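You operate a simulated robot arm through the tools that you are given. There is no shell and no other tool.

The job below is to be done with a simulated two-armed robot. You get a single attempt, and the scene is never put back.

## Task
Clean the chest top above the ribbon drawer and lay the green braid card from the braid drawer there.
Fine: Rub the glue smear off with the eraser first; eraser back. One deep drawer opens at a time; leave them shut. What is to be rubbed or washed off counts as gone when no trace of it is left.

Only the result counts: the job must be done as asked and must still hold three seconds after the hand-in. Knocking over, shifting, dropping, spilling or breaking anything else fails it.

## Robot
Two 7-joint arms with two-finger parallel grippers on one trunk that stands fixed in place. Base frame: the origin is at the foot of the trunk, x ahead of it, y to its left, z up. Readings come in m, degrees, newtons and seconds.
The left shoulder is at [0.06, 0.143, 0.949], the right one opposite. With the tool pointing down near the work surface each hand reaches from about 0.3 to 0.74 m from the base axis, measured 20 degrees to its own side. Payload 1.57 kg a hand.
The tool frame of a hand sits at the grasp point between the pads (the TCP): z along the fingers, y along the line on which they close. The tips reach 0.03 m beyond it. The gripper opens to 0.11 m. The fingers are 0.024 m wide and 0.012 m thick; the gripper's body (0.048 by 0.112 m) begins 0.078 m behind the TCP.
Orientation is that of the tool frame in the base frame, as a unit quaternion [x, y, z, w]. With the fingers straight down and closing along the base's y, the tool's x points along the base's -x, its y along +y and its z along -z.

## Interface
- The arms move only by the tool play_rows. It takes "left_steps", "right_steps" or both (then of equal length, played together; a hand with none holds still); each is a list of rows, each a list of 7 numbers: the turn, a rotation vector about the tool's x, y, z in degrees, then the shift along the tool's x, y, z in m, then the opening, from 0 (shut) to 1 (fully open). In form: [[ax, ay, az, tx, ty, tz, gripper], ...]. A call has 1 to 20 rows; each row is the pose to reach, as a shift and turn from the pose commanded when the call began, along the tool's axes at that moment. Rows are played at 5 a second. More than 0.05 m and 8.6 degrees between two rows, or a gripper value outside its range, and nothing of the call is played. A pose out of reach is approached as far as the arm can. The call stops where the force on the tool passes 40 N (or 10 N more than at its start, if that is more) or the arm is blocked; 0.2 s more then pass. The fingers move at their own pace (about 0.045 m/s each) and stop on an object; they squeeze with about 43 N. The grip force told is the motor's: it shows also when the fingers shut on nothing. Time passes only in rows, and 0.2 s behind the last, so rows that repeat a pose let the fingers close. It gives the time, the measured TCP pose, the force on the tool (base axes), the opening and the grip force at its end, in the units of the frame above (readings bear some noise), with the torque about the TCP (base axes, N m) and any sound that the robot's microphone picked up.
- Cameras (640 x 400 px; columns grow to the right, rows downward): "scene" is now at [0.0313, 0.0187, 1.5529]; the picture's right is [0.20, -0.98, 0.00], its down [-0.83, -0.17, -0.53] and it looks along [0.52, 0.11, -0.85] (base axes); focal length 337 px, centre (320, 200). "left" rides on the left gripper at [0.07, -0.016, -0.141] in its tool frame; the picture's right is [0.23, 0.97, 0.00], its down [-0.85, 0.20, -0.48] and it looks along [-0.47, 0.11, 0.88] (tool axes); focal length 222 px, centre (320, 200). "right" rides on the right gripper at [0.07, 0.016, -0.141] in its tool frame; the picture's right is [-0.23, 0.97, 0.00], its down [-0.86, -0.20, -0.48] and it looks along [-0.47, -0.11, 0.88] (tool axes); focal length 222 px, centre (320, 200). There is no depth. A picture from a camera that has moved, and an enlarged one, comes with that camera's place and axes in the base frame and with its lens. The place of the scene camera against the robot may be out by one fixed shift of up to 0.018 m in any direction.
- camera(camera): a new picture of that camera. The clock stands still meanwhile.
- slide_trunk(by): slides the trunk up (or, below 0, down) by that many m; the arms and the scene camera ride with it, the base frame stays. It gives what a move gives, with no picture.
- head_to(pan, tilt): turns the head with the scene camera to pan (to the left, within 86 degrees either way) and tilt (down, from -29 to 69), counted from straight ahead of the robot. It gives what a move gives.
- inspect(camera, box): a new picture of the part [left, top, right, bottom] of that camera's present view, enlarged. The clock stands still meanwhile.
- job_done(): hands the job in; it is judged then, once.

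Places have to be worked out from the pictures, the camera data and where the tool is seen. Open the grippers and draw the arms clear of the work before you hand the job in, unless the task says otherwise.

The tools are called after "Request:" by a JSON object that holds its "op" and its "data". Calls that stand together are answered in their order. play_rows: Moves the arms, as the interface text tells. Its arguments: {"type":"object","properties":{"left_steps":{"type":"array","items":{"type":"array","items":{"type":"number"}}},"right_steps":{"type":"array","items":{"type":"array","items":{"type":"number"}}}},"required":[]} The other tools are called the same way: slide_trunk (by) slides the trunk up or down; head_to (pan, tilt) turns the head that bears the scene camera; camera (camera) takes a picture; inspect (camera, box) takes an enlarged picture of a part of a camera's view; job_done () hands the job in.

At the start:

```text
clock: 0.0
left_eef_pos: [0.4659, 0.2555, 1.1221]
left_orientation: [0.0, 1.0, 0.001, 0.0]
left_ft_force: [-0.6, 0.3, -0.3]
left_moment: [0.01, 0.01, -0.01]
left_gripper_width: 0.11
left_gripper_force: 0.1
right_eef_pos: [0.4545, -0.1811, 1.124]
right_orientation: [0.001, 1.0, 0.0, 0.0]
right_ft_force: [-0.3, 0.2, 0.2]
right_moment: [0.01, 0.01, -0.01]
right_gripper_width: 0.11
right_gripper_force: 0.1
trunk travel left (down, up): [-0.548, 0.042]
head pan, tilt: [11.6, 57.7]
```

scene: 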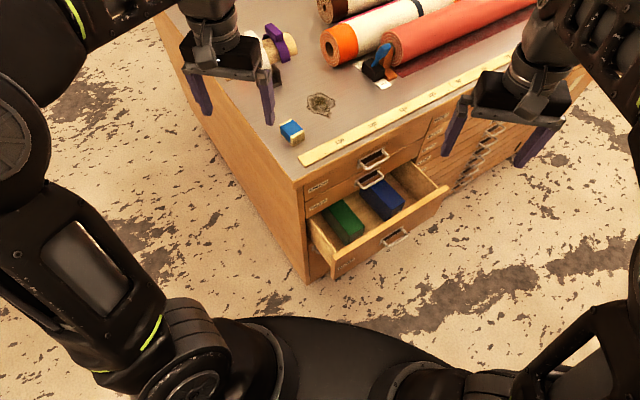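
right: 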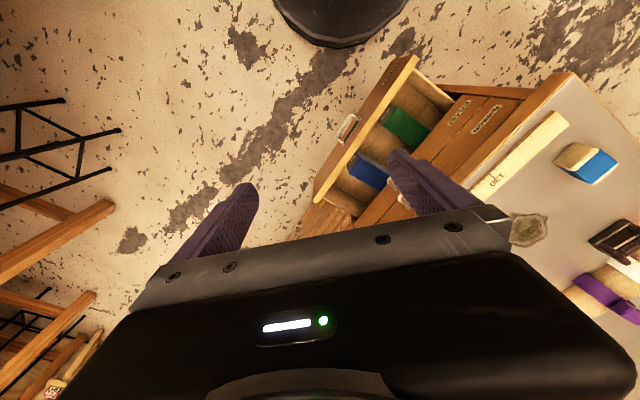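
left: 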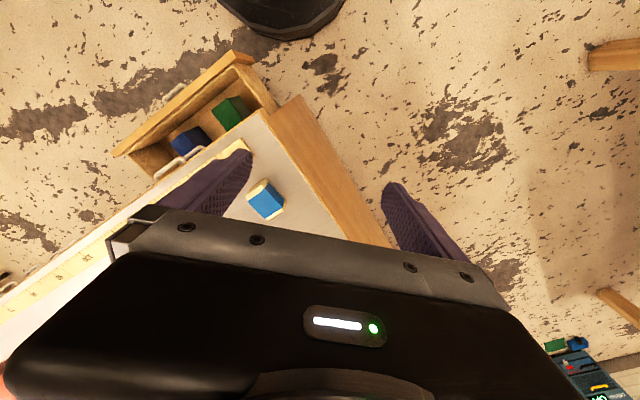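

The scene shows a chest with an open drawer holding green and blue cards, an eraser (blue/cream) and a glue smear on the top. I'll inspect closely to read labels and the layout.

Request:
{"op": "inspect", "data": {"camera": "scene", "box": [240, 80, 480, 290]}}

Request:
{"op": "inspect", "data": {"camera": "scene", "box": [280, 140, 400, 230]}}

Request:
{"op": "inspect", "data": {"camera": "right", "box": [300, 40, 640, 290]}}

Request:
{"op": "inspect", "data": {"camera": "left", "box": [100, 40, 400, 260]}}

```text
1.90 times, centred on (360, 185) of scene
camera zoom: at [0.0313, 0.0187, 1.5529], right [0.2, -0.98, 0.0], down [-0.83, -0.17, -0.53], along [0.52, 0.11, -0.85], focal length 642 px, centre (244, 229)
```

zoom: 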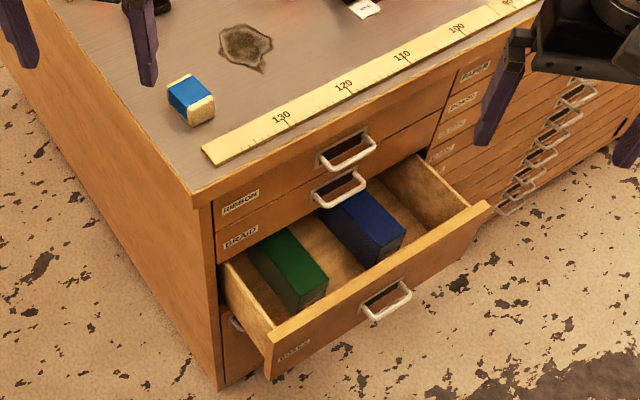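

```text
4.44 times, centred on (340, 185) of scene
camera zoom: at [0.0313, 0.0187, 1.5529], right [0.2, -0.98, 0.0], down [-0.83, -0.17, -0.53], along [0.52, 0.11, -0.85], focal length 1499 px, centre (231, 267)
```

zoom: 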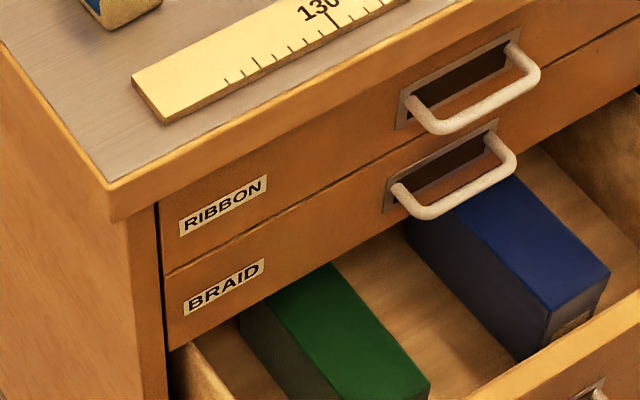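

```text
1.60 times, centred on (470, 165) of right
camera zoom: at [0.3858, -0.1657, 1.2654], right [0.23, 0.97, 0.0], down [0.86, -0.2, 0.48], along [0.47, -0.11, -0.88], focal length 355 px, centre (80, 256)
```

zoom: 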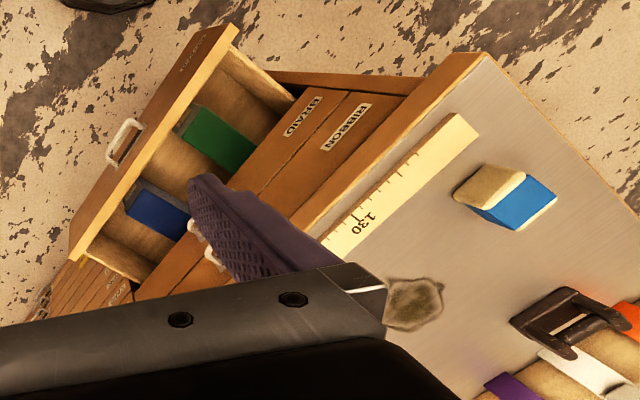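

```text
1.82 times, centred on (250, 150) of left
camera zoom: at [0.3964, 0.2398, 1.267], right [-0.23, 0.97, 0.0], down [0.85, 0.2, 0.48], along [0.47, 0.11, -0.88], focal length 404 px, centre (447, 291)
```

zoom: 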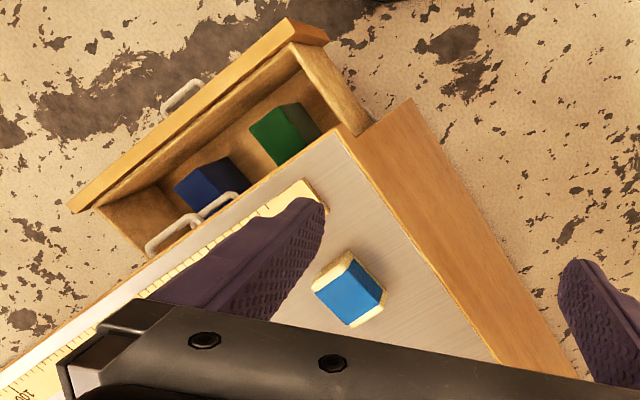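

The third drawer (below BRAID) is open, so it must be shut before BRAID can open. I estimate the chest top near z≈0.935, rotated about 45°; I turn the head to see the chest better and check the rest of the top.

Request:
{"op": "head_to", "data": {"pan": 5, "tilt": 45}}

Request:
{"op": "camera", "data": {"camera": "scene"}}

```text
clock: 0.8
left_eef_pos: [0.4657, 0.2556, 1.1247]
left_orientation: [0.0, 1.0, 0.0, 0.0]
left_ft_force: [0.7, 0.3, 0.0]
left_moment: [0.0, 0.0, 0.04]
left_gripper_width: 0.11
left_gripper_force: 0.0
right_eef_pos: [0.456, -0.1808, 1.1242]
right_orientation: [0.0, 1.0, 0.0, 0.0]
right_ft_force: [0.2, 0.4, -0.5]
right_moment: [0.01, 0.02, 0.04]
right_gripper_width: 0.1098
right_gripper_force: 0.0
trunk travel left (down, up): [-0.548, 0.042]
head pan, tilt: [5.0, 45.0]
```

```text
taken
camera scene: at [0.0445, 0.012, 1.5696], right [0.09, -1.0, 0.0], down [-0.7, -0.06, -0.71], along [0.7, 0.06, -0.71], focal length 337 px, centre (320, 200)
```

scene: 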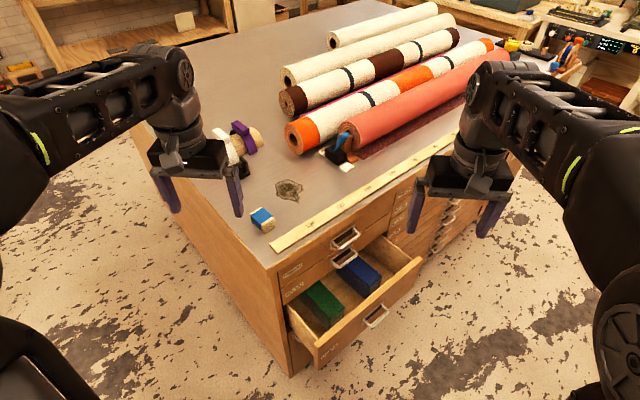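

I see the rolls at the back, a tool near them, and something partly hidden by the left gripper. Zooming in for details of handles and objects.

Request:
{"op": "inspect", "data": {"camera": "scene", "box": [200, 100, 400, 225]}}

Request:
{"op": "inspect", "data": {"camera": "scene", "box": [260, 215, 440, 375]}}

```text
3.20 times, centred on (300, 162) of scene
camera zoom: at [0.0445, 0.012, 1.5696], right [0.09, -1.0, 0.0], down [-0.7, -0.06, -0.71], along [0.7, 0.06, -0.71], focal length 1079 px, centre (384, 320)
```

zoom: 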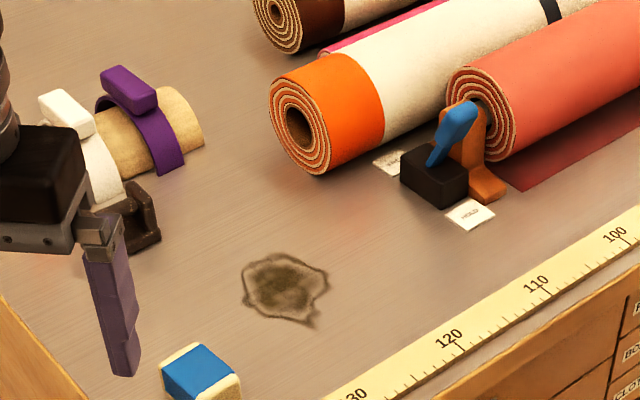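

```text
2.50 times, centred on (350, 295) of scene
camera zoom: at [0.0445, 0.012, 1.5696], right [0.09, -1.0, 0.0], down [-0.7, -0.06, -0.71], along [0.7, 0.06, -0.71], focal length 843 px, centre (245, -38)
```

zoom: 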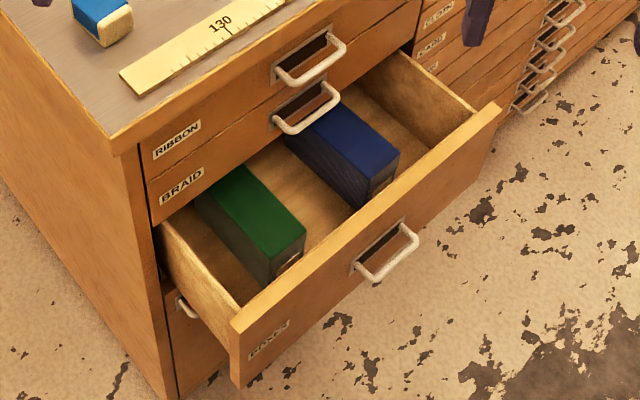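

The open drawer is "BOXES"; BRAID above it is shut. I judge chest axes: along front u≈(0.72,-0.69), into chest v≈(0.69,0.72). I'll yaw the right hand to align with the chest, then tilt it to look at the drawer fronts.

Request:
{"op": "play_rows", "data": {"right_steps": [[0, 0, 7.3, 0, 0, 0, 1], [0, 0, 14.6, 0, 0, 0, 1], [0, 0, 21.9, 0, 0, 0, 0.6], [0, 0, 29.2, 0, 0, 0, 0.3], [0, 0, 36.5, 0, 0, 0, 0], [0, 0, 43.8, 0, 0, 0, 0], [0, 0, 43.8, 0, 0, 0, 0], [0, 0, 43.8, 0, 0, 0, 0]]}}

Request:
{"op": "camera", "data": {"camera": "right"}}

Request:
{"op": "camera", "data": {"camera": "left"}}

```text
clock: 2.5
left_eef_pos: [0.4658, 0.2553, 1.1232]
left_orientation: [0.0, 1.0, 0.001, 0.0]
left_ft_force: [0.0, 1.0, 0.4]
left_moment: [0.0, 0.01, -0.02]
left_gripper_width: 0.1102
left_gripper_force: 0.1
right_eef_pos: [0.4557, -0.1795, 1.1241]
right_orientation: [0.372, 0.928, 0.0, 0.0]
right_ft_force: [-0.1, 0.3, -0.2]
right_moment: [0.0, -0.01, -0.03]
right_gripper_width: 0.0002
right_gripper_force: 6.1
trunk travel left (down, up): [-0.548, 0.042]
head pan, tilt: [5.0, 45.0]
```

```text
taken
camera right: at [0.4166, -0.1221, 1.2657], right [0.84, 0.55, 0.0], down [0.48, -0.74, 0.48], along [0.26, -0.4, -0.88], focal length 222 px, centre (320, 200)
```

right: 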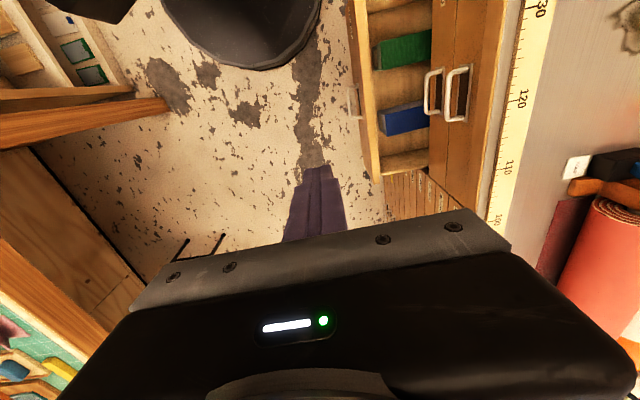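

```text
taken
camera left: at [0.3964, 0.2398, 1.2669], right [-0.23, 0.97, 0.0], down [0.85, 0.2, 0.48], along [0.47, 0.11, -0.88], focal length 222 px, centre (320, 200)
```

left: 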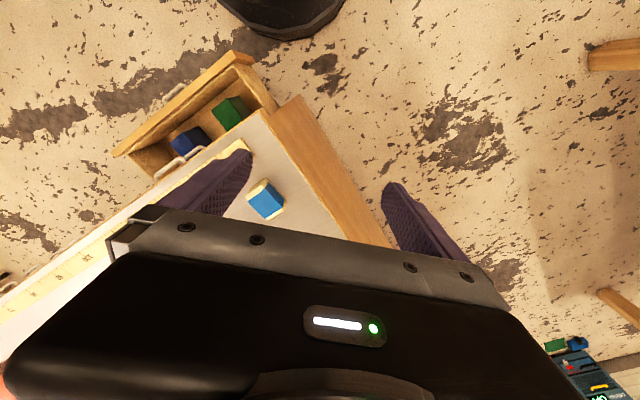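

The right hand is aligned with the chest front. Now I tilt it about its x-axis so the fingers point at the chest front, 30° below horizontal.

Request:
{"op": "play_rows", "data": {"right_steps": [[-8.5, 0, 0, 0, 0, 0, 0], [-17, 0, 0, 0, 0, 0, 0], [-25.5, 0, 0, 0, 0, 0, 0], [-34, 0, 0, 0, 0, 0, 0], [-42.5, 0, 0, 0, 0, 0, 0], [-51, 0, 0, 0, 0, 0, 0], [-59.5, 0, 0, 0, 0, 0, 0], [-59.5, 0, 0, 0, 0, 0, 0]]}}

Request:
{"op": "camera", "data": {"camera": "right"}}

Request:
{"op": "camera", "data": {"camera": "scene"}}

```text
clock: 4.3
left_eef_pos: [0.4659, 0.2567, 1.1238]
left_orientation: [-0.001, 1.0, 0.0, 0.0]
left_ft_force: [-0.6, -0.5, -0.1]
left_moment: [0.01, -0.01, 0.0]
left_gripper_width: 0.1099
left_gripper_force: 0.1
right_eef_pos: [0.4559, -0.1804, 1.1237]
right_orientation: [0.324, 0.805, 0.461, 0.186]
right_ft_force: [-0.3, 0.7, 0.3]
right_moment: [0.02, 0.0, -0.03]
right_gripper_width: 0.0
right_gripper_force: 21.4
trunk travel left (down, up): [-0.548, 0.042]
head pan, tilt: [5.0, 45.0]
```

```text
taken
camera right: at [0.3265, -0.2153, 1.2098], right [0.51, 0.2, 0.84], down [0.26, -0.96, 0.07], along [0.82, 0.18, -0.54], focal length 222 px, centre (320, 200)
```

right: 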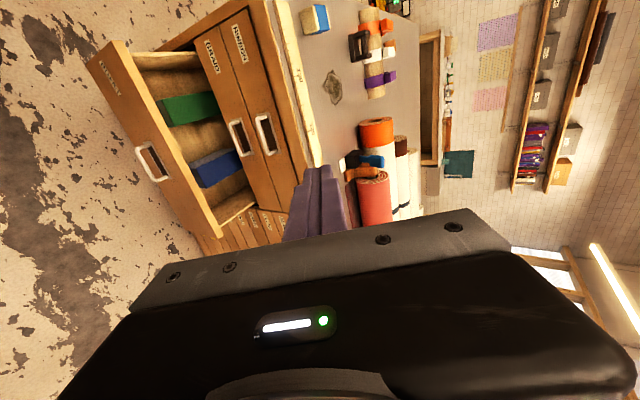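

```text
taken
camera scene: at [0.0446, 0.0123, 1.5697], right [0.09, -1.0, 0.0], down [-0.7, -0.06, -0.71], along [0.7, 0.06, -0.71], focal length 337 px, centre (320, 200)
```

scene: 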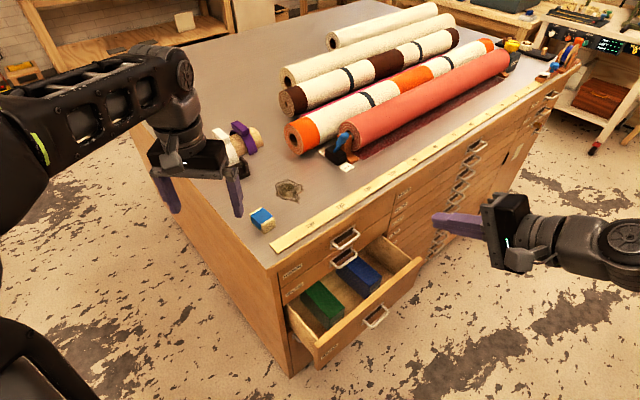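

Good view of the front. Zooming in on both cameras to measure handles and drawer edges.

Request:
{"op": "inspect", "data": {"camera": "right", "box": [80, 0, 340, 250]}}

Request:
{"op": "inspect", "data": {"camera": "scene", "box": [260, 210, 440, 375]}}

Request:
{"op": "inspect", "data": {"camera": "right", "box": [280, 0, 440, 180]}}

```text
1.60 times, centred on (210, 125) of right
camera zoom: at [0.3265, -0.2153, 1.2098], right [0.51, 0.2, 0.84], down [0.26, -0.96, 0.07], along [0.82, 0.18, -0.54], focal length 355 px, centre (496, 320)
```

zoom: 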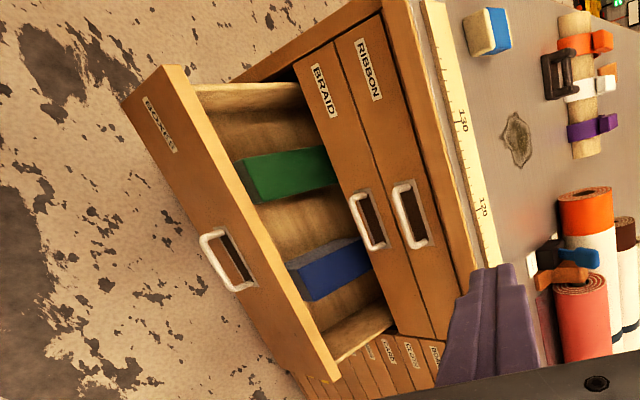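

```text
2.42 times, centred on (350, 292) of scene
camera zoom: at [0.0446, 0.0123, 1.5697], right [0.09, -1.0, 0.0], down [-0.7, -0.06, -0.71], along [0.7, 0.06, -0.71], focal length 818 px, centre (247, -24)
```

zoom: 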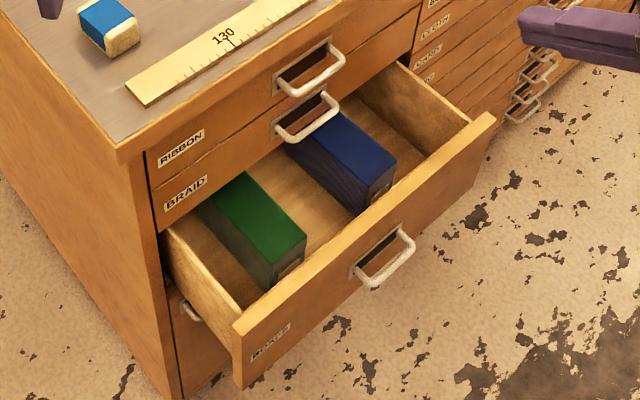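

```text
2.22 times, centred on (360, 90) of right
camera zoom: at [0.3265, -0.2153, 1.2098], right [0.51, 0.2, 0.84], down [0.26, -0.96, 0.07], along [0.82, 0.18, -0.54], focal length 494 px, centre (231, 444)
```

zoom: 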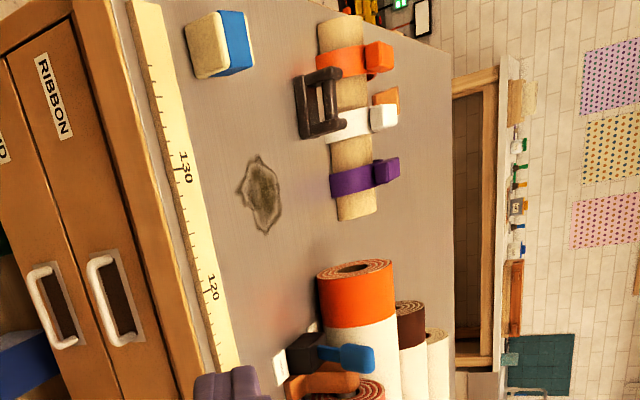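

Triangulating, the ruler top is ~z 0.937 (chest top ≈0.93), chest yaw ≈45°, eraser ≈(0.584,0.194), smear centre ≈(0.711,0.152) about 0.10×0.08 m. I'll do the cleaning first with the left hand: yaw it to the chest axes and look at the eraser.

Request:
{"op": "play_rows", "data": {"left_steps": [[0, 0, -7.5, 0, 0, 0, 1], [0, 0, -15, 0, 0, 0, 1], [0, 0, -22.5, 0, 0, 0, 1], [0, 0, -30, 0, 0, 0, 1], [0, 0, -37.5, 0, 0, 0, 1], [0, 0, -45, 0, 0, 0, 1], [0, 0, -45, 0, 0, 0, 1]]}}

Request:
{"op": "camera", "data": {"camera": "left"}}

Request:
{"op": "camera", "data": {"camera": "scene"}}

```text
clock: 6.0
left_eef_pos: [0.4663, 0.2552, 1.1246]
left_orientation: [-0.384, 0.923, 0.001, 0.0]
left_ft_force: [-0.1, -0.6, 0.3]
left_moment: [0.01, -0.01, 0.04]
left_gripper_width: 0.1101
left_gripper_force: 0.0
right_eef_pos: [0.4547, -0.1819, 1.1236]
right_orientation: [0.324, 0.805, 0.461, 0.185]
right_ft_force: [-0.3, -0.2, 0.1]
right_moment: [0.02, 0.0, 0.01]
right_gripper_width: 0.0
right_gripper_force: 21.9
trunk travel left (down, up): [-0.548, 0.042]
head pan, tilt: [5.0, 45.0]
```

```text
taken
camera left: at [0.4284, 0.1952, 1.2671], right [-0.85, 0.53, 0.0], down [0.46, 0.75, 0.48], along [0.25, 0.41, -0.88], focal length 222 px, centre (320, 200)
```

left: 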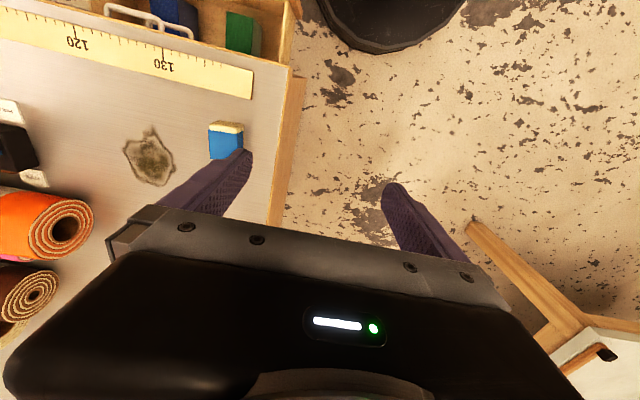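

```text
taken
camera scene: at [0.0445, 0.0119, 1.5697], right [0.09, -1.0, 0.0], down [-0.7, -0.06, -0.71], along [0.7, 0.06, -0.71], focal length 337 px, centre (320, 200)
```

scene: 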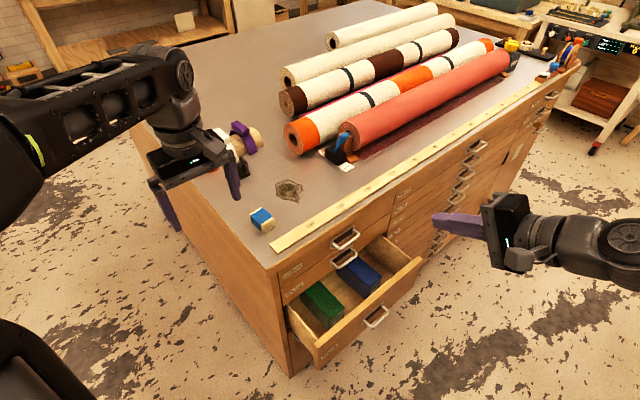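

The left wrist camera now shows the eraser, smear and ruler well. Zooming to measure the eraser.

Request:
{"op": "inspect", "data": {"camera": "left", "box": [90, 50, 310, 210]}}

Request:
{"op": "inspect", "data": {"camera": "scene", "box": [230, 170, 330, 240]}}

```text
2.50 times, centred on (200, 130) of left
camera zoom: at [0.4284, 0.1952, 1.2671], right [-0.85, 0.53, 0.0], down [0.46, 0.75, 0.48], along [0.25, 0.41, -0.88], focal length 555 px, centre (620, 375)
```

zoom: 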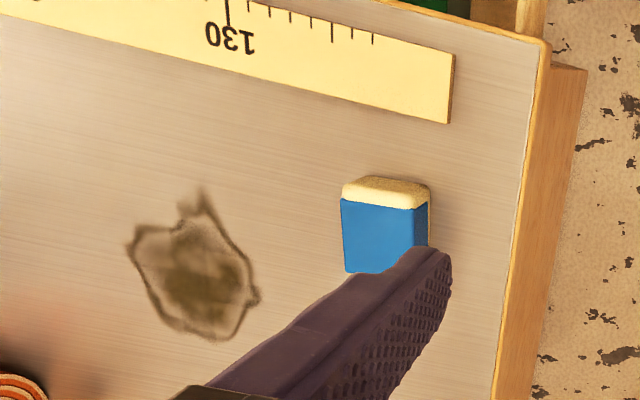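

```text
5.71 times, centred on (280, 205) of scene
camera zoom: at [0.0445, 0.0119, 1.5697], right [0.09, -1.0, 0.0], down [-0.7, -0.06, -0.71], along [0.7, 0.06, -0.71], focal length 1927 px, centre (549, 171)
```

zoom: 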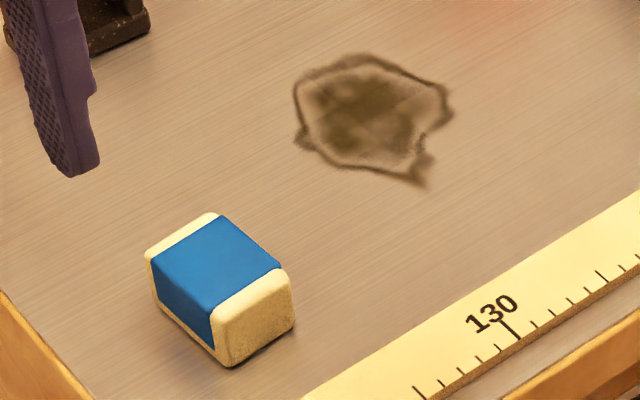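

Eraser: about 0.05 (v)×0.038 (u)×0.03 m, centre ≈(0.584,0.191); smear u 0.357–0.436, v 0.553–0.656 (x up to ~0.755). That is near the reach limit, so I raise the trunk a bit and test reach above the smear.

Request:
{"op": "slide_trunk", "data": {"by": 0.04}}

Request:
{"op": "play_rows", "data": {"left_steps": [[0, 0, 0, -0.019, -0.0383, 0.018, 1], [0, 0, 0, -0.038, -0.0767, 0.036, 1], [0, 0, 0, -0.057, -0.115, 0.054, 1], [0, 0, 0, -0.0759, -0.1534, 0.072, 1], [0, 0, 0, -0.0948, -0.1917, 0.09, 1], [0, 0, 0, -0.1138, -0.23, 0.108, 1], [0, 0, 0, -0.1327, -0.2684, 0.13, 1], [0, 0, 0, -0.1327, -0.2684, 0.13, 1]]}}

Request:
{"op": "camera", "data": {"camera": "left"}}

```text
clock: 6.8
left_eef_pos: [0.4669, 0.2546, 1.1637]
left_orientation: [-0.383, 0.924, -0.001, 0.0]
left_ft_force: [-0.3, 0.0, -0.1]
left_moment: [0.01, -0.01, -0.01]
left_gripper_width: 0.1098
left_gripper_force: 0.1
right_eef_pos: [0.4542, -0.1819, 1.1636]
right_orientation: [0.323, 0.806, 0.461, 0.185]
right_ft_force: [1.2, -0.4, -0.7]
right_moment: [-0.02, 0.0, -0.02]
right_gripper_width: 0.0001
right_gripper_force: 21.2
trunk travel left (down, up): [-0.588, 0.002]
head pan, tilt: [5.0, 45.0]
```

```text
clock: 8.6
left_eef_pos: [0.6673, 0.152, 1.0608]
left_orientation: [-0.376, 0.926, -0.005, 0.022]
left_ft_force: [-0.5, -0.4, 0.7]
left_moment: [0.03, 0.02, -0.03]
left_gripper_width: 0.11
left_gripper_force: 0.1
left hand out of reach, approached as far as the arm can: row 4, 5, 6, 7, 8
right_eef_pos: [0.4539, -0.1841, 1.1631]
right_orientation: [0.323, 0.805, 0.462, 0.186]
right_ft_force: [-0.4, -1.2, -0.2]
right_moment: [0.06, -0.02, 0.05]
right_gripper_width: 0.0
right_gripper_force: 21.4
trunk travel left (down, up): [-0.588, 0.002]
head pan, tilt: [5.0, 45.0]
```

```text
taken
camera left: at [0.6235, 0.0908, 1.2006], right [-0.84, 0.54, -0.03], down [0.45, 0.74, 0.5], along [0.3, 0.41, -0.86], focal length 222 px, centre (320, 200)
```

left: 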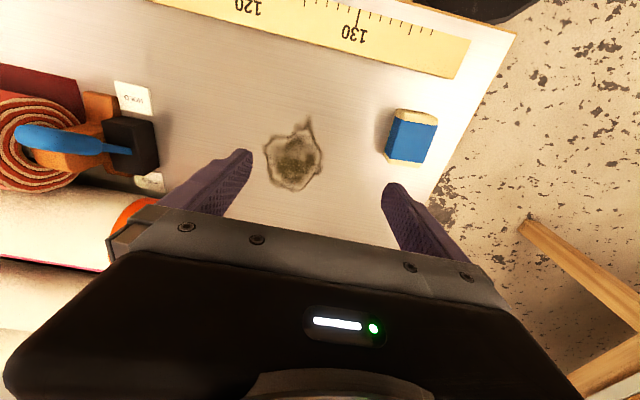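

At z≈1.06 the vertical tool reaches only x≈0.667, so I'll need to tilt the tool outward along v for rubbing. The view shows the whole eraser, so I zoom in to fix its pose.

Request:
{"op": "inspect", "data": {"camera": "left", "box": [240, 50, 520, 225]}}

```text
2.29 times, centred on (380, 138) of left
camera zoom: at [0.6235, 0.0908, 1.2006], right [-0.84, 0.54, -0.03], down [0.45, 0.74, 0.5], along [0.3, 0.41, -0.86], focal length 508 px, centre (183, 343)
```

zoom: 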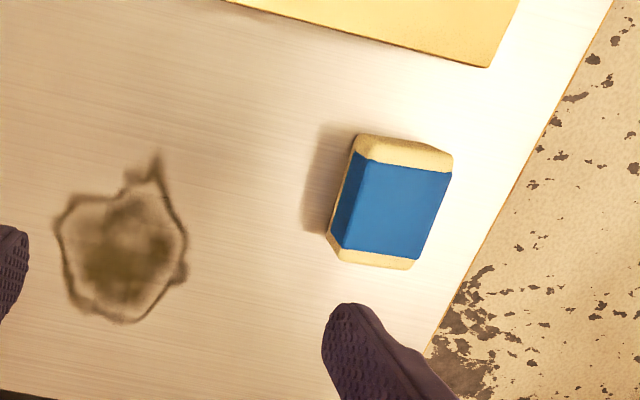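

The eraser centre is ≈(0.585,0.196), rotated ~5° from the chest axes. I back the left hand off the reach limit first and check what pose the command frame refers to.

Request:
{"op": "play_rows", "data": {"left_steps": [[0, 0, 0, 0.0187, 0.0378, -0.0167, 1], [0, 0, 0, 0.0375, 0.0755, -0.0333, 1], [0, 0, 0, 0.0562, 0.1133, -0.05, 1], [0, 0, 0, 0.0562, 0.1133, -0.05, 1], [0, 0, 0, 0.0562, 0.1133, -0.05, 1]]}}

```text
clock: 9.8
left_eef_pos: [0.5474, 0.1944, 1.1098]
left_orientation: [-0.383, 0.924, 0.0, -0.001]
left_ft_force: [0.3, 0.7, -0.2]
left_moment: [-0.02, 0.01, 0.04]
left_gripper_width: 0.1101
left_gripper_force: 0.1
right_eef_pos: [0.4557, -0.1814, 1.1639]
right_orientation: [0.324, 0.806, 0.46, 0.186]
right_ft_force: [0.4, 0.3, 0.0]
right_moment: [-0.01, -0.01, -0.01]
right_gripper_width: 0.0
right_gripper_force: 21.6
trunk travel left (down, up): [-0.588, 0.002]
head pan, tilt: [5.0, 45.0]
```

The command frame follows the reached pose. Now I move over the eraser, yaw 5° to match it, then tilt the fingers 30° outward along its long axis.

Request:
{"op": "play_rows", "data": {"left_steps": [[0, 0, -2.5, -0.0082, -0.0135, 0.025, 1], [0, 0, -5, -0.0164, -0.0269, 0.05, 1], [0, 0, -5, -0.0164, -0.0269, 0.05, 1]]}}

Request:
{"op": "play_rows", "data": {"left_steps": [[0, -7.5, 0, 0, 0, 0, 1], [0, -15, 0, 0, 0, 0, 1], [0, -22.5, 0, 0, 0, 0, 1], [0, -30, 0, 0, 0, 0, 1], [0, -30, 0, 0, 0, 0, 1]]}}

Request:
{"op": "camera", "data": {"camera": "left"}}

Request:
{"op": "camera", "data": {"camera": "scene"}}

```text
clock: 10.6
left_eef_pos: [0.5783, 0.1887, 1.0613]
left_orientation: [-0.423, 0.906, 0.0, -0.001]
left_ft_force: [0.3, 0.5, 0.5]
left_moment: [0.0, -0.02, -0.01]
left_gripper_width: 0.1101
left_gripper_force: 0.0
right_eef_pos: [0.4543, -0.181, 1.1632]
right_orientation: [0.323, 0.806, 0.461, 0.185]
right_ft_force: [0.3, 0.7, -1.1]
right_moment: [-0.03, -0.05, 0.03]
right_gripper_width: 0.0001
right_gripper_force: 21.2
trunk travel left (down, up): [-0.588, 0.002]
head pan, tilt: [5.0, 45.0]
```

```text
clock: 11.8
left_eef_pos: [0.5763, 0.1884, 1.0601]
left_orientation: [-0.408, 0.875, 0.109, 0.236]
left_ft_force: [0.0, 0.4, 0.1]
left_moment: [0.01, 0.04, 0.01]
left_gripper_width: 0.11
left_gripper_force: 0.1
right_eef_pos: [0.4545, -0.1812, 1.1643]
right_orientation: [0.324, 0.805, 0.461, 0.185]
right_ft_force: [-0.3, -0.4, -0.3]
right_moment: [-0.01, 0.03, 0.0]
right_gripper_width: 0.0002
right_gripper_force: 21.4
trunk travel left (down, up): [-0.588, 0.002]
head pan, tilt: [5.0, 45.0]
```

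```text
taken
camera left: at [0.5062, 0.0777, 1.1501], right [-0.87, 0.47, -0.11], down [0.17, 0.51, 0.84], along [0.46, 0.72, -0.53], focal length 222 px, centre (320, 200)
```

left: 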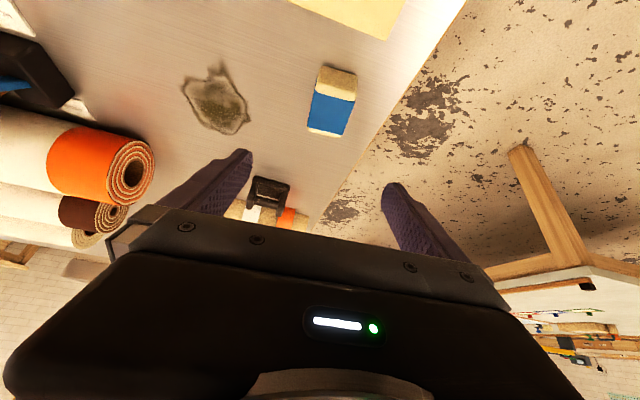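

```text
taken
camera scene: at [0.0446, 0.0122, 1.6097], right [0.09, -1.0, 0.0], down [-0.7, -0.06, -0.71], along [0.7, 0.06, -0.71], focal length 337 px, centre (320, 200)
```

scene: 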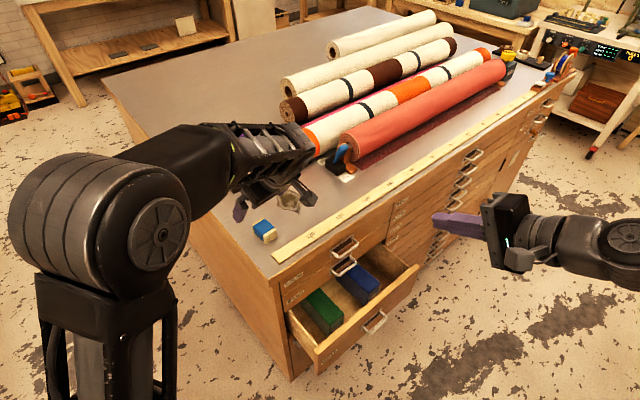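

The hand is tilted and above the eraser. I descend vertically to z≈0.985 and check alignment with the fingers straddling.

Request:
{"op": "play_rows", "data": {"left_steps": [[0, 0, 0, 0.0125, 0, 0.0217, 1], [0, 0, 0, 0.025, 0, 0.0433, 1], [0, 0, 0, 0.0365, 0, 0.0632, 1], [0, 0, 0, 0.0365, 0, 0.0632, 1]]}}

Request:
{"op": "camera", "data": {"camera": "left"}}

Request:
{"op": "inspect", "data": {"camera": "scene", "box": [200, 150, 380, 270]}}

```text
clock: 12.8
left_eef_pos: [0.5772, 0.187, 0.9875]
left_orientation: [-0.408, 0.876, 0.109, 0.235]
left_ft_force: [1.2, 0.8, 0.4]
left_moment: [0.0, 0.02, 0.01]
left_gripper_width: 0.1097
left_gripper_force: 0.0
right_eef_pos: [0.4544, -0.1817, 1.1639]
right_orientation: [0.323, 0.806, 0.461, 0.185]
right_ft_force: [-0.2, -0.2, 0.5]
right_moment: [0.0, -0.01, -0.02]
right_gripper_width: 0.0
right_gripper_force: 20.9
trunk travel left (down, up): [-0.588, 0.002]
head pan, tilt: [5.0, 45.0]
```

```text
taken
camera left: at [0.5057, 0.0769, 1.0768], right [-0.87, 0.47, -0.11], down [0.17, 0.51, 0.84], along [0.46, 0.72, -0.53], focal length 222 px, centre (320, 200)
```

left: 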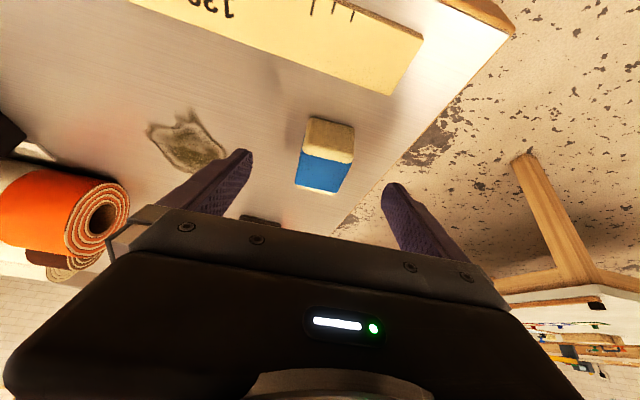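

```text
3.33 times, centred on (290, 210) of scene
camera zoom: at [0.0442, 0.0119, 1.6097], right [0.09, -1.0, 0.0], down [-0.7, -0.06, -0.71], along [0.7, 0.06, -0.71], focal length 1124 px, centre (420, 167)
```

zoom: 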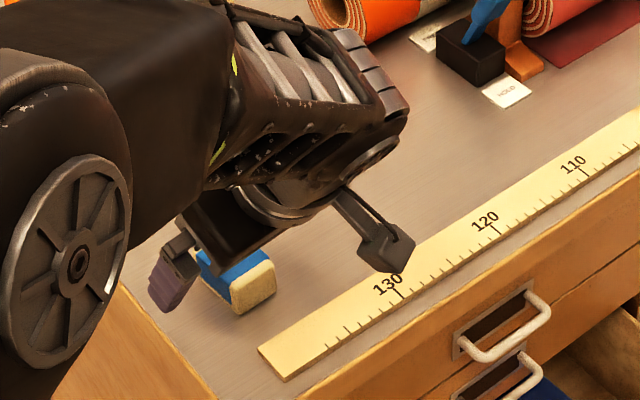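

Fingers straddle the eraser symmetrically. I descend the last ~15 mm in small steps watching for table contact.

Request:
{"op": "play_rows", "data": {"left_steps": [[0, 0, 0, 0.0025, 0, 0.0043, 1], [0, 0, 0, 0.005, 0, 0.0087, 1], [0, 0, 0, 0.0075, 0, 0.013, 1], [0, 0, 0, 0.0075, 0, 0.013, 1]]}}

Request:
{"op": "inspect", "data": {"camera": "left", "box": [180, 80, 460, 250]}}

```text
clock: 13.8
left_eef_pos: [0.5765, 0.1867, 0.9726]
left_orientation: [-0.408, 0.875, 0.11, 0.235]
left_ft_force: [-0.3, -0.6, 0.1]
left_moment: [-0.02, -0.02, 0.0]
left_gripper_width: 0.1098
left_gripper_force: 0.0
right_eef_pos: [0.4558, -0.1813, 1.1638]
right_orientation: [0.325, 0.805, 0.46, 0.185]
right_ft_force: [-0.6, 0.0, -0.6]
right_moment: [0.0, -0.03, -0.02]
right_gripper_width: 0.0
right_gripper_force: 21.1
trunk travel left (down, up): [-0.588, 0.002]
head pan, tilt: [5.0, 45.0]
```

```text
2.29 times, centred on (320, 165) of left
camera zoom: at [0.5061, 0.077, 1.0624], right [-0.87, 0.47, -0.11], down [0.17, 0.51, 0.84], along [0.46, 0.72, -0.53], focal length 508 px, centre (320, 280)
```

zoom: 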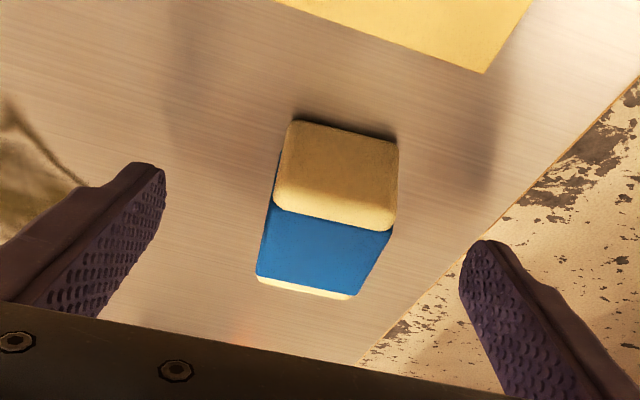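

Alignment is good. I go 2 mm lower and close on the eraser.

Request:
{"op": "play_rows", "data": {"left_steps": [[0, 0, 0, 0.001, 0, 0.0017, 1], [0, 0, 0, 0.001, 0, 0.0017, 0.6], [0, 0, 0, 0.001, 0, 0.0017, 0.4], [0, 0, 0, 0.001, 0, 0.0017, 0.2], [0, 0, 0, 0.001, 0, 0.0017, 0], [0, 0, 0, 0.001, 0, 0.0017, 0], [0, 0, 0, 0.001, 0, 0.0017, 0], [0, 0, 0, 0.001, 0, 0.0017, 0]]}}

Request:
{"op": "camera", "data": {"camera": "left"}}

```text
clock: 15.6
left_eef_pos: [0.5779, 0.1876, 0.9702]
left_orientation: [-0.408, 0.876, 0.109, 0.235]
left_ft_force: [-0.4, 1.2, -0.3]
left_moment: [0.0, 0.02, -0.03]
left_gripper_width: 0.0367
left_gripper_force: 37.5
right_eef_pos: [0.4551, -0.1823, 1.1646]
right_orientation: [0.324, 0.805, 0.461, 0.185]
right_ft_force: [0.6, 0.4, -0.5]
right_moment: [0.05, 0.02, 0.0]
right_gripper_width: 0.0
right_gripper_force: 21.3
trunk travel left (down, up): [-0.588, 0.002]
head pan, tilt: [5.0, 45.0]
```

```text
taken
camera left: at [0.5063, 0.0772, 1.0604], right [-0.87, 0.47, -0.11], down [0.17, 0.51, 0.84], along [0.46, 0.72, -0.53], focal length 222 px, centre (320, 200)
```

left: 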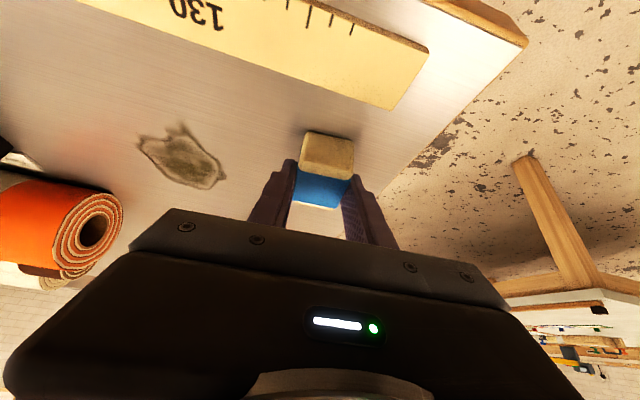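

The eraser is gripped (width 0.0367). I lift it 2 cm, carry it over the smear and lower to just above the top.

Request:
{"op": "play_rows", "data": {"left_steps": [[0, 0, 0, -0.01, 0, -0.0173, 0], [0, 0, 0, -0.023, -0.042, -0.0098, 0], [0, 0, 0, -0.036, -0.083, -0.0023, 0], [0, 0, 0, -0.049, -0.125, 0.0052, 0], [0, 0, 0, -0.0415, -0.125, 0.0182, 0], [0, 0, 0, -0.0415, -0.125, 0.0182, 0]]}}

Request:
{"op": "camera", "data": {"camera": "left"}}

Request:
{"op": "camera", "data": {"camera": "scene"}}

```text
clock: 17.0
left_eef_pos: [0.7021, 0.1415, 0.9767]
left_orientation: [-0.409, 0.875, 0.11, 0.234]
left_ft_force: [0.1, -0.8, -1.1]
left_moment: [0.0, 0.02, 0.0]
left_gripper_width: 0.0369
left_gripper_force: 43.3
right_eef_pos: [0.4556, -0.1803, 1.1636]
right_orientation: [0.324, 0.805, 0.461, 0.185]
right_ft_force: [-0.1, -0.7, 1.1]
right_moment: [0.04, 0.01, 0.01]
right_gripper_width: 0.0
right_gripper_force: 20.9
trunk travel left (down, up): [-0.588, 0.002]
head pan, tilt: [5.0, 45.0]
```

```text
taken
camera left: at [0.6305, 0.0317, 1.0648], right [-0.87, 0.47, -0.11], down [0.17, 0.51, 0.84], along [0.46, 0.72, -0.53], focal length 222 px, centre (320, 200)
```

left: 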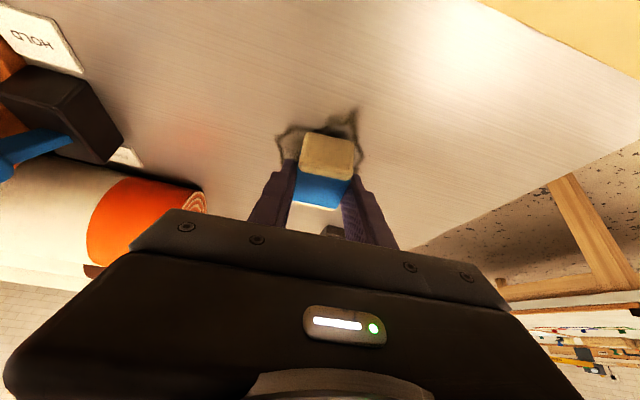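

```text
taken
camera scene: at [0.0451, 0.0117, 1.6097], right [0.09, -1.0, 0.0], down [-0.7, -0.06, -0.71], along [0.7, 0.06, -0.71], focal length 337 px, centre (320, 200)
```

scene: 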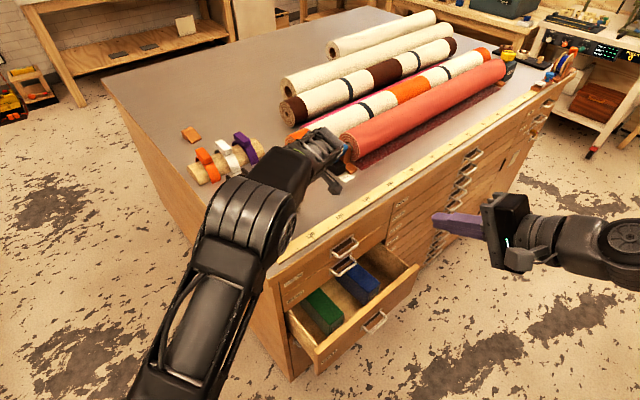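

The eraser is right above the smear. I lower it to the table level found at pick-up and read the contact force.

Request:
{"op": "play_rows", "data": {"left_steps": [[0, 0, 0, 0.0012, 0, 0.0022, 0], [0, 0, 0, 0.0025, 0, 0.0043, 0], [0, 0, 0, 0.0025, 0, 0.0043, 0]]}}

```text
clock: 17.8
left_eef_pos: [0.7023, 0.1408, 0.9711]
left_orientation: [-0.408, 0.876, 0.109, 0.235]
left_ft_force: [-0.3, 0.0, -0.9]
left_moment: [-0.01, 0.01, -0.02]
left_gripper_width: 0.0369
left_gripper_force: 42.9
right_eef_pos: [0.4557, -0.1806, 1.1638]
right_orientation: [0.324, 0.806, 0.46, 0.185]
right_ft_force: [-0.3, -0.5, 0.3]
right_moment: [0.01, -0.01, -0.01]
right_gripper_width: 0.0003
right_gripper_force: 21.5
trunk travel left (down, up): [-0.588, 0.002]
head pan, tilt: [5.0, 45.0]
```

No contact force yet; I go down another 1.5 mm.

Request:
{"op": "play_rows", "data": {"left_steps": [[0, 0, 0, 0.0004, 0, 0.0007, 0], [0, 0, 0, 0.0008, 0, 0.0013, 0], [0, 0, 0, 0.0008, 0, 0.0013, 0]]}}

```text
clock: 18.6
left_eef_pos: [0.702, 0.1406, 0.97]
left_orientation: [-0.41, 0.875, 0.11, 0.235]
left_ft_force: [0.0, 1.1, 7.7]
left_moment: [-0.08, 0.19, -0.02]
left_gripper_width: 0.037
left_gripper_force: 42.9
right_eef_pos: [0.4539, -0.1821, 1.1636]
right_orientation: [0.324, 0.806, 0.46, 0.184]
right_ft_force: [-0.1, -0.1, -0.3]
right_moment: [0.0, -0.03, 0.04]
right_gripper_width: 0.0
right_gripper_force: 20.7
trunk travel left (down, up): [-0.588, 0.002]
head pan, tilt: [5.0, 45.0]
```

Contact force is 7.7 N — good for rubbing. I do a first set of strokes across the centre lane and look at the effect.

Request:
{"op": "play_rows", "data": {"left_steps": [[0, 0, 0, 0, -0.02, 0, 0], [0, 0, 0, 0, -0.04, 0, 0], [0, 0, 0, 0, -0.02, 0, 0], [0, 0, 0, 0, 0, 0, 0], [0, 0, 0, 0, 0.02, 0, 0], [0, 0, 0, 0, 0.04, 0, 0], [0, 0, 0, 0, 0.02, 0, 0], [0, 0, 0, 0, 0, 0, 0], [0, 0, 0, 0, -0.02, 0, 0], [0, 0, 0, 0, -0.04, 0, 0], [0, 0, 0, 0, -0.02, 0, 0], [0, 0, 0, 0, 0, 0, 0], [0, 0, 0, 0, 0.02, 0, 0], [0, 0, 0, 0, 0.04, 0, 0]]}}

Request:
{"op": "camera", "data": {"camera": "left"}}

```text
clock: 21.6
left_eef_pos: [0.6719, 0.1661, 0.9714]
left_orientation: [-0.408, 0.875, 0.108, 0.236]
left_ft_force: [1.0, -2.6, 12.4]
left_moment: [-0.1, -0.04, -0.08]
left_gripper_width: 0.0371
left_gripper_force: 42.8
right_eef_pos: [0.4535, -0.1813, 1.1647]
right_orientation: [0.324, 0.805, 0.461, 0.185]
right_ft_force: [0.5, 0.3, 0.6]
right_moment: [0.0, -0.03, 0.03]
right_gripper_width: 0.0
right_gripper_force: 21.3
trunk travel left (down, up): [-0.588, 0.002]
head pan, tilt: [5.0, 45.0]
```

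```text
taken
camera left: at [0.5997, 0.0563, 1.0598], right [-0.87, 0.48, -0.12], down [0.17, 0.51, 0.84], along [0.46, 0.72, -0.53], focal length 222 px, centre (320, 200)
```

left: 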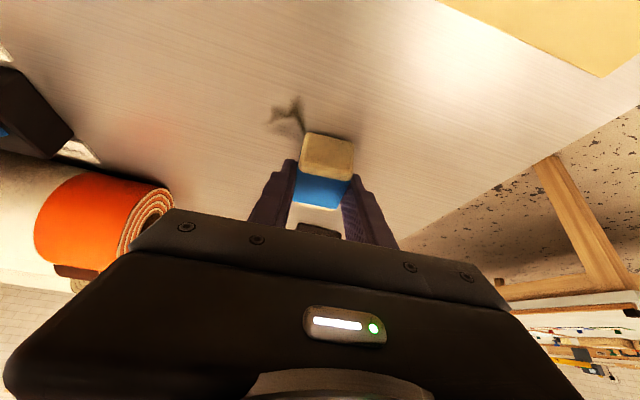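

The eraser works: the centre lane is gone. I rub the front lanes (toward the ruler side) next.

Request:
{"op": "play_rows", "data": {"left_steps": [[0, 0, 0, 0.026, 0, -0.015, 0], [0, 0, 0, 0.026, -0.02, -0.015, 0], [0, 0, 0, 0.026, -0.04, -0.015, 0], [0, 0, 0, 0.026, -0.06, -0.015, 0], [0, 0, 0, 0.026, -0.08, -0.015, 0], [0, 0, 0, 0.026, -0.06, -0.015, 0], [0, 0, 0, 0.026, -0.04, -0.015, 0], [0, 0, 0, 0.026, -0.02, -0.015, 0], [0, 0, 0, 0.026, 0, -0.015, 0], [0, 0, 0, 0.0459, 0, -0.0265, 0], [0, 0, 0, 0.0459, -0.02, -0.0265, 0], [0, 0, 0, 0.0459, -0.04, -0.0265, 0], [0, 0, 0, 0.0459, -0.06, -0.0265, 0], [0, 0, 0, 0.0459, -0.08, -0.0265, 0], [0, 0, 0, 0.0459, -0.06, -0.0265, 0], [0, 0, 0, 0.0459, -0.04, -0.0265, 0], [0, 0, 0, 0.0459, -0.02, -0.0265, 0], [0, 0, 0, 0.0459, 0, -0.0265, 0]]}}

Request:
{"op": "camera", "data": {"camera": "left"}}

```text
clock: 25.4
left_eef_pos: [0.6359, 0.1269, 0.9711]
left_orientation: [-0.408, 0.875, 0.109, 0.235]
left_ft_force: [2.0, -2.8, 13.2]
left_moment: [0.02, -0.07, -0.09]
left_gripper_width: 0.0372
left_gripper_force: 43.3
right_eef_pos: [0.454, -0.1817, 1.1645]
right_orientation: [0.324, 0.806, 0.459, 0.185]
right_ft_force: [0.0, -0.6, -0.1]
right_moment: [0.01, 0.0, -0.02]
right_gripper_width: 0.0001
right_gripper_force: 21.4
trunk travel left (down, up): [-0.588, 0.002]
head pan, tilt: [5.0, 45.0]
```

```text
taken
camera left: at [0.5648, 0.0164, 1.0594], right [-0.87, 0.48, -0.12], down [0.17, 0.51, 0.84], along [0.46, 0.72, -0.53], focal length 222 px, centre (320, 200)
```

left: 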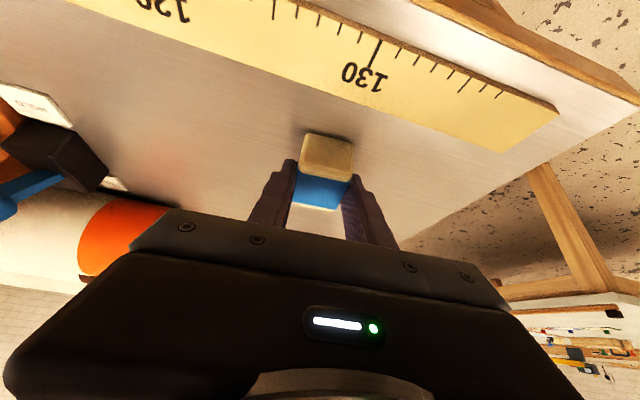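

Front part is clear so far as visible. Now the far lanes.

Request:
{"op": "play_rows", "data": {"left_steps": [[0, 0, 0, -0.0346, 0, 0.02, 0], [0, 0, 0, -0.0675, 0, 0.039, 0], [0, 0, 0, -0.0675, -0.02, 0.039, 0], [0, 0, 0, -0.0675, -0.04, 0.039, 0], [0, 0, 0, -0.0675, -0.06, 0.039, 0], [0, 0, 0, -0.0675, -0.08, 0.039, 0], [0, 0, 0, -0.0675, -0.06, 0.039, 0], [0, 0, 0, -0.0675, -0.04, 0.039, 0], [0, 0, 0, -0.0675, -0.02, 0.039, 0], [0, 0, 0, -0.0675, 0, 0.039, 0], [0, 0, 0, -0.0891, 0, 0.0515, 0], [0, 0, 0, -0.0891, -0.02, 0.0515, 0], [0, 0, 0, -0.0891, -0.04, 0.0515, 0], [0, 0, 0, -0.0891, -0.06, 0.0515, 0], [0, 0, 0, -0.0891, -0.08, 0.0515, 0], [0, 0, 0, -0.0891, -0.06, 0.0515, 0], [0, 0, 0, -0.0891, -0.04, 0.0515, 0], [0, 0, 0, -0.0891, -0.02, 0.0515, 0], [0, 0, 0, -0.0891, 0, 0.0515, 0]]}}

Request:
{"op": "camera", "data": {"camera": "left"}}

```text
clock: 29.4
left_eef_pos: [0.7035, 0.2058, 0.9701]
left_orientation: [-0.408, 0.876, 0.11, 0.234]
left_ft_force: [-0.2, -1.0, 4.7]
left_moment: [-0.08, -0.01, 0.01]
left_gripper_width: 0.037
left_gripper_force: 42.6
right_eef_pos: [0.4546, -0.182, 1.1631]
right_orientation: [0.325, 0.806, 0.46, 0.184]
right_ft_force: [0.2, 0.2, 0.0]
right_moment: [-0.02, 0.0, -0.03]
right_gripper_width: 0.0
right_gripper_force: 21.3
trunk travel left (down, up): [-0.588, 0.002]
head pan, tilt: [5.0, 45.0]
```

```text
taken
camera left: at [0.6317, 0.0953, 1.0592], right [-0.87, 0.48, -0.11], down [0.17, 0.51, 0.84], along [0.46, 0.72, -0.53], focal length 222 px, centre (320, 200)
```

left: 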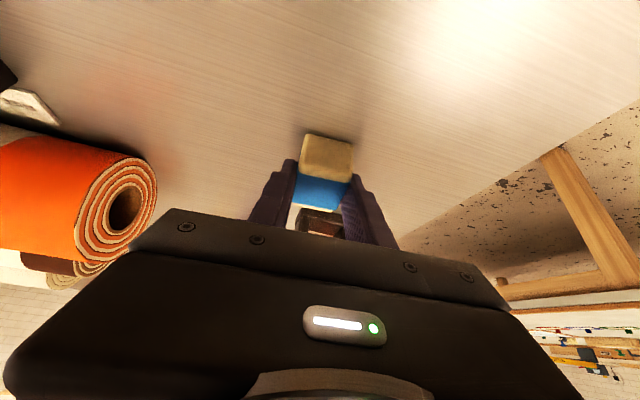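

It looks clean. I lift the eraser 6 cm and check with the left and right wrist cameras for any trace.

Request:
{"op": "play_rows", "data": {"left_steps": [[0, 0, 0, -0.01, 0, -0.0173, 0], [0, 0, 0, -0.02, 0, -0.0346, 0], [0, 0, 0, -0.03, 0, -0.052, 0], [0, 0, 0, -0.03, 0, -0.052, 0]]}}

Request:
{"op": "inspect", "data": {"camera": "left", "box": [60, 0, 460, 230]}}

Request:
{"op": "inspect", "data": {"camera": "right", "box": [260, 0, 460, 160]}}

```text
clock: 30.4
left_eef_pos: [0.7034, 0.2058, 1.0286]
left_orientation: [-0.409, 0.875, 0.11, 0.234]
left_ft_force: [0.9, -0.5, -0.7]
left_moment: [-0.01, 0.01, 0.02]
left_gripper_width: 0.0371
left_gripper_force: 43.1
right_eef_pos: [0.4557, -0.1809, 1.1638]
right_orientation: [0.323, 0.806, 0.461, 0.185]
right_ft_force: [0.7, 0.3, 0.6]
right_moment: [-0.01, 0.0, -0.01]
right_gripper_width: 0.0
right_gripper_force: 21.5
trunk travel left (down, up): [-0.588, 0.002]
head pan, tilt: [5.0, 45.0]
```

```text
1.60 times, centred on (260, 115) of left
camera zoom: at [0.6322, 0.0953, 1.1187], right [-0.87, 0.47, -0.11], down [0.17, 0.51, 0.84], along [0.46, 0.72, -0.53], focal length 355 px, centre (416, 336)
```

zoom: 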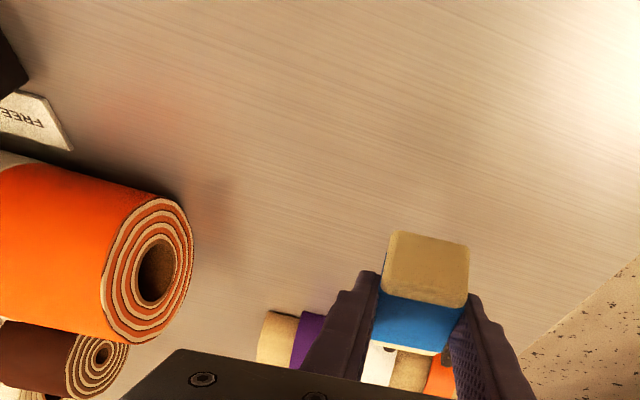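

```text
2.50 times, centred on (360, 80) of right
camera zoom: at [0.3269, -0.2157, 1.2498], right [0.51, 0.2, 0.84], down [0.26, -0.96, 0.07], along [0.82, 0.18, -0.54], focal length 555 px, centre (220, 500)
```

zoom: 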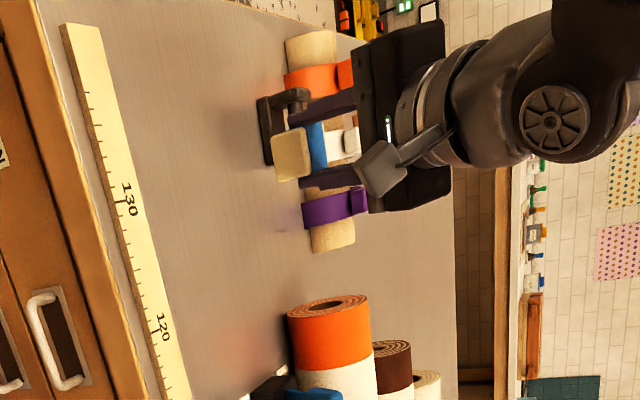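

The top looks free of the smear. I carry the eraser back to its original spot, stopping 3 mm above the top.

Request:
{"op": "play_rows", "data": {"left_steps": [[0, 0, 0, 0.0277, 0.028, -0.016, 0], [0, 0, 0, 0.0554, 0.057, -0.032, 0], [0, 0, 0, 0.0823, 0.085, -0.0475, 0], [0, 0, 0, 0.0973, 0.085, -0.0215, 0], [0, 0, 0, 0.1101, 0.085, 0.0006, 0], [0, 0, 0, 0.1101, 0.085, 0.0006, 0]]}}

Request:
{"op": "camera", "data": {"camera": "left"}}

```text
clock: 31.8
left_eef_pos: [0.5758, 0.1878, 0.9732]
left_orientation: [-0.409, 0.875, 0.11, 0.234]
left_ft_force: [0.0, -0.5, -2.4]
left_moment: [-0.02, 0.0, 0.01]
left_gripper_width: 0.0373
left_gripper_force: 42.9
right_eef_pos: [0.4558, -0.1808, 1.165]
right_orientation: [0.324, 0.805, 0.46, 0.185]
right_ft_force: [0.0, -0.5, -0.2]
right_moment: [0.01, 0.01, -0.01]
right_gripper_width: 0.0
right_gripper_force: 22.2
trunk travel left (down, up): [-0.588, 0.002]
head pan, tilt: [5.0, 45.0]
```

```text
taken
camera left: at [0.5057, 0.0771, 1.0629], right [-0.87, 0.47, -0.11], down [0.17, 0.51, 0.84], along [0.46, 0.72, -0.53], focal length 222 px, centre (320, 200)
```

left: 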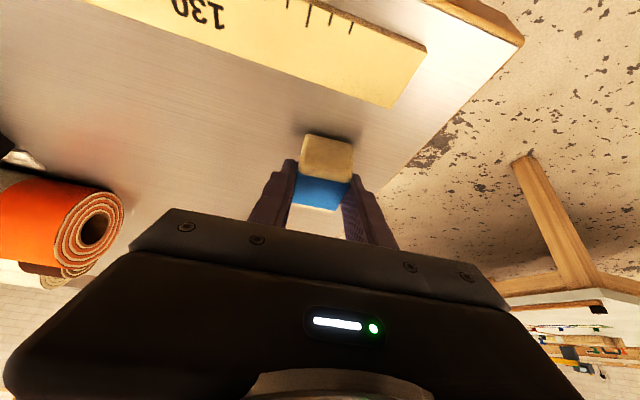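

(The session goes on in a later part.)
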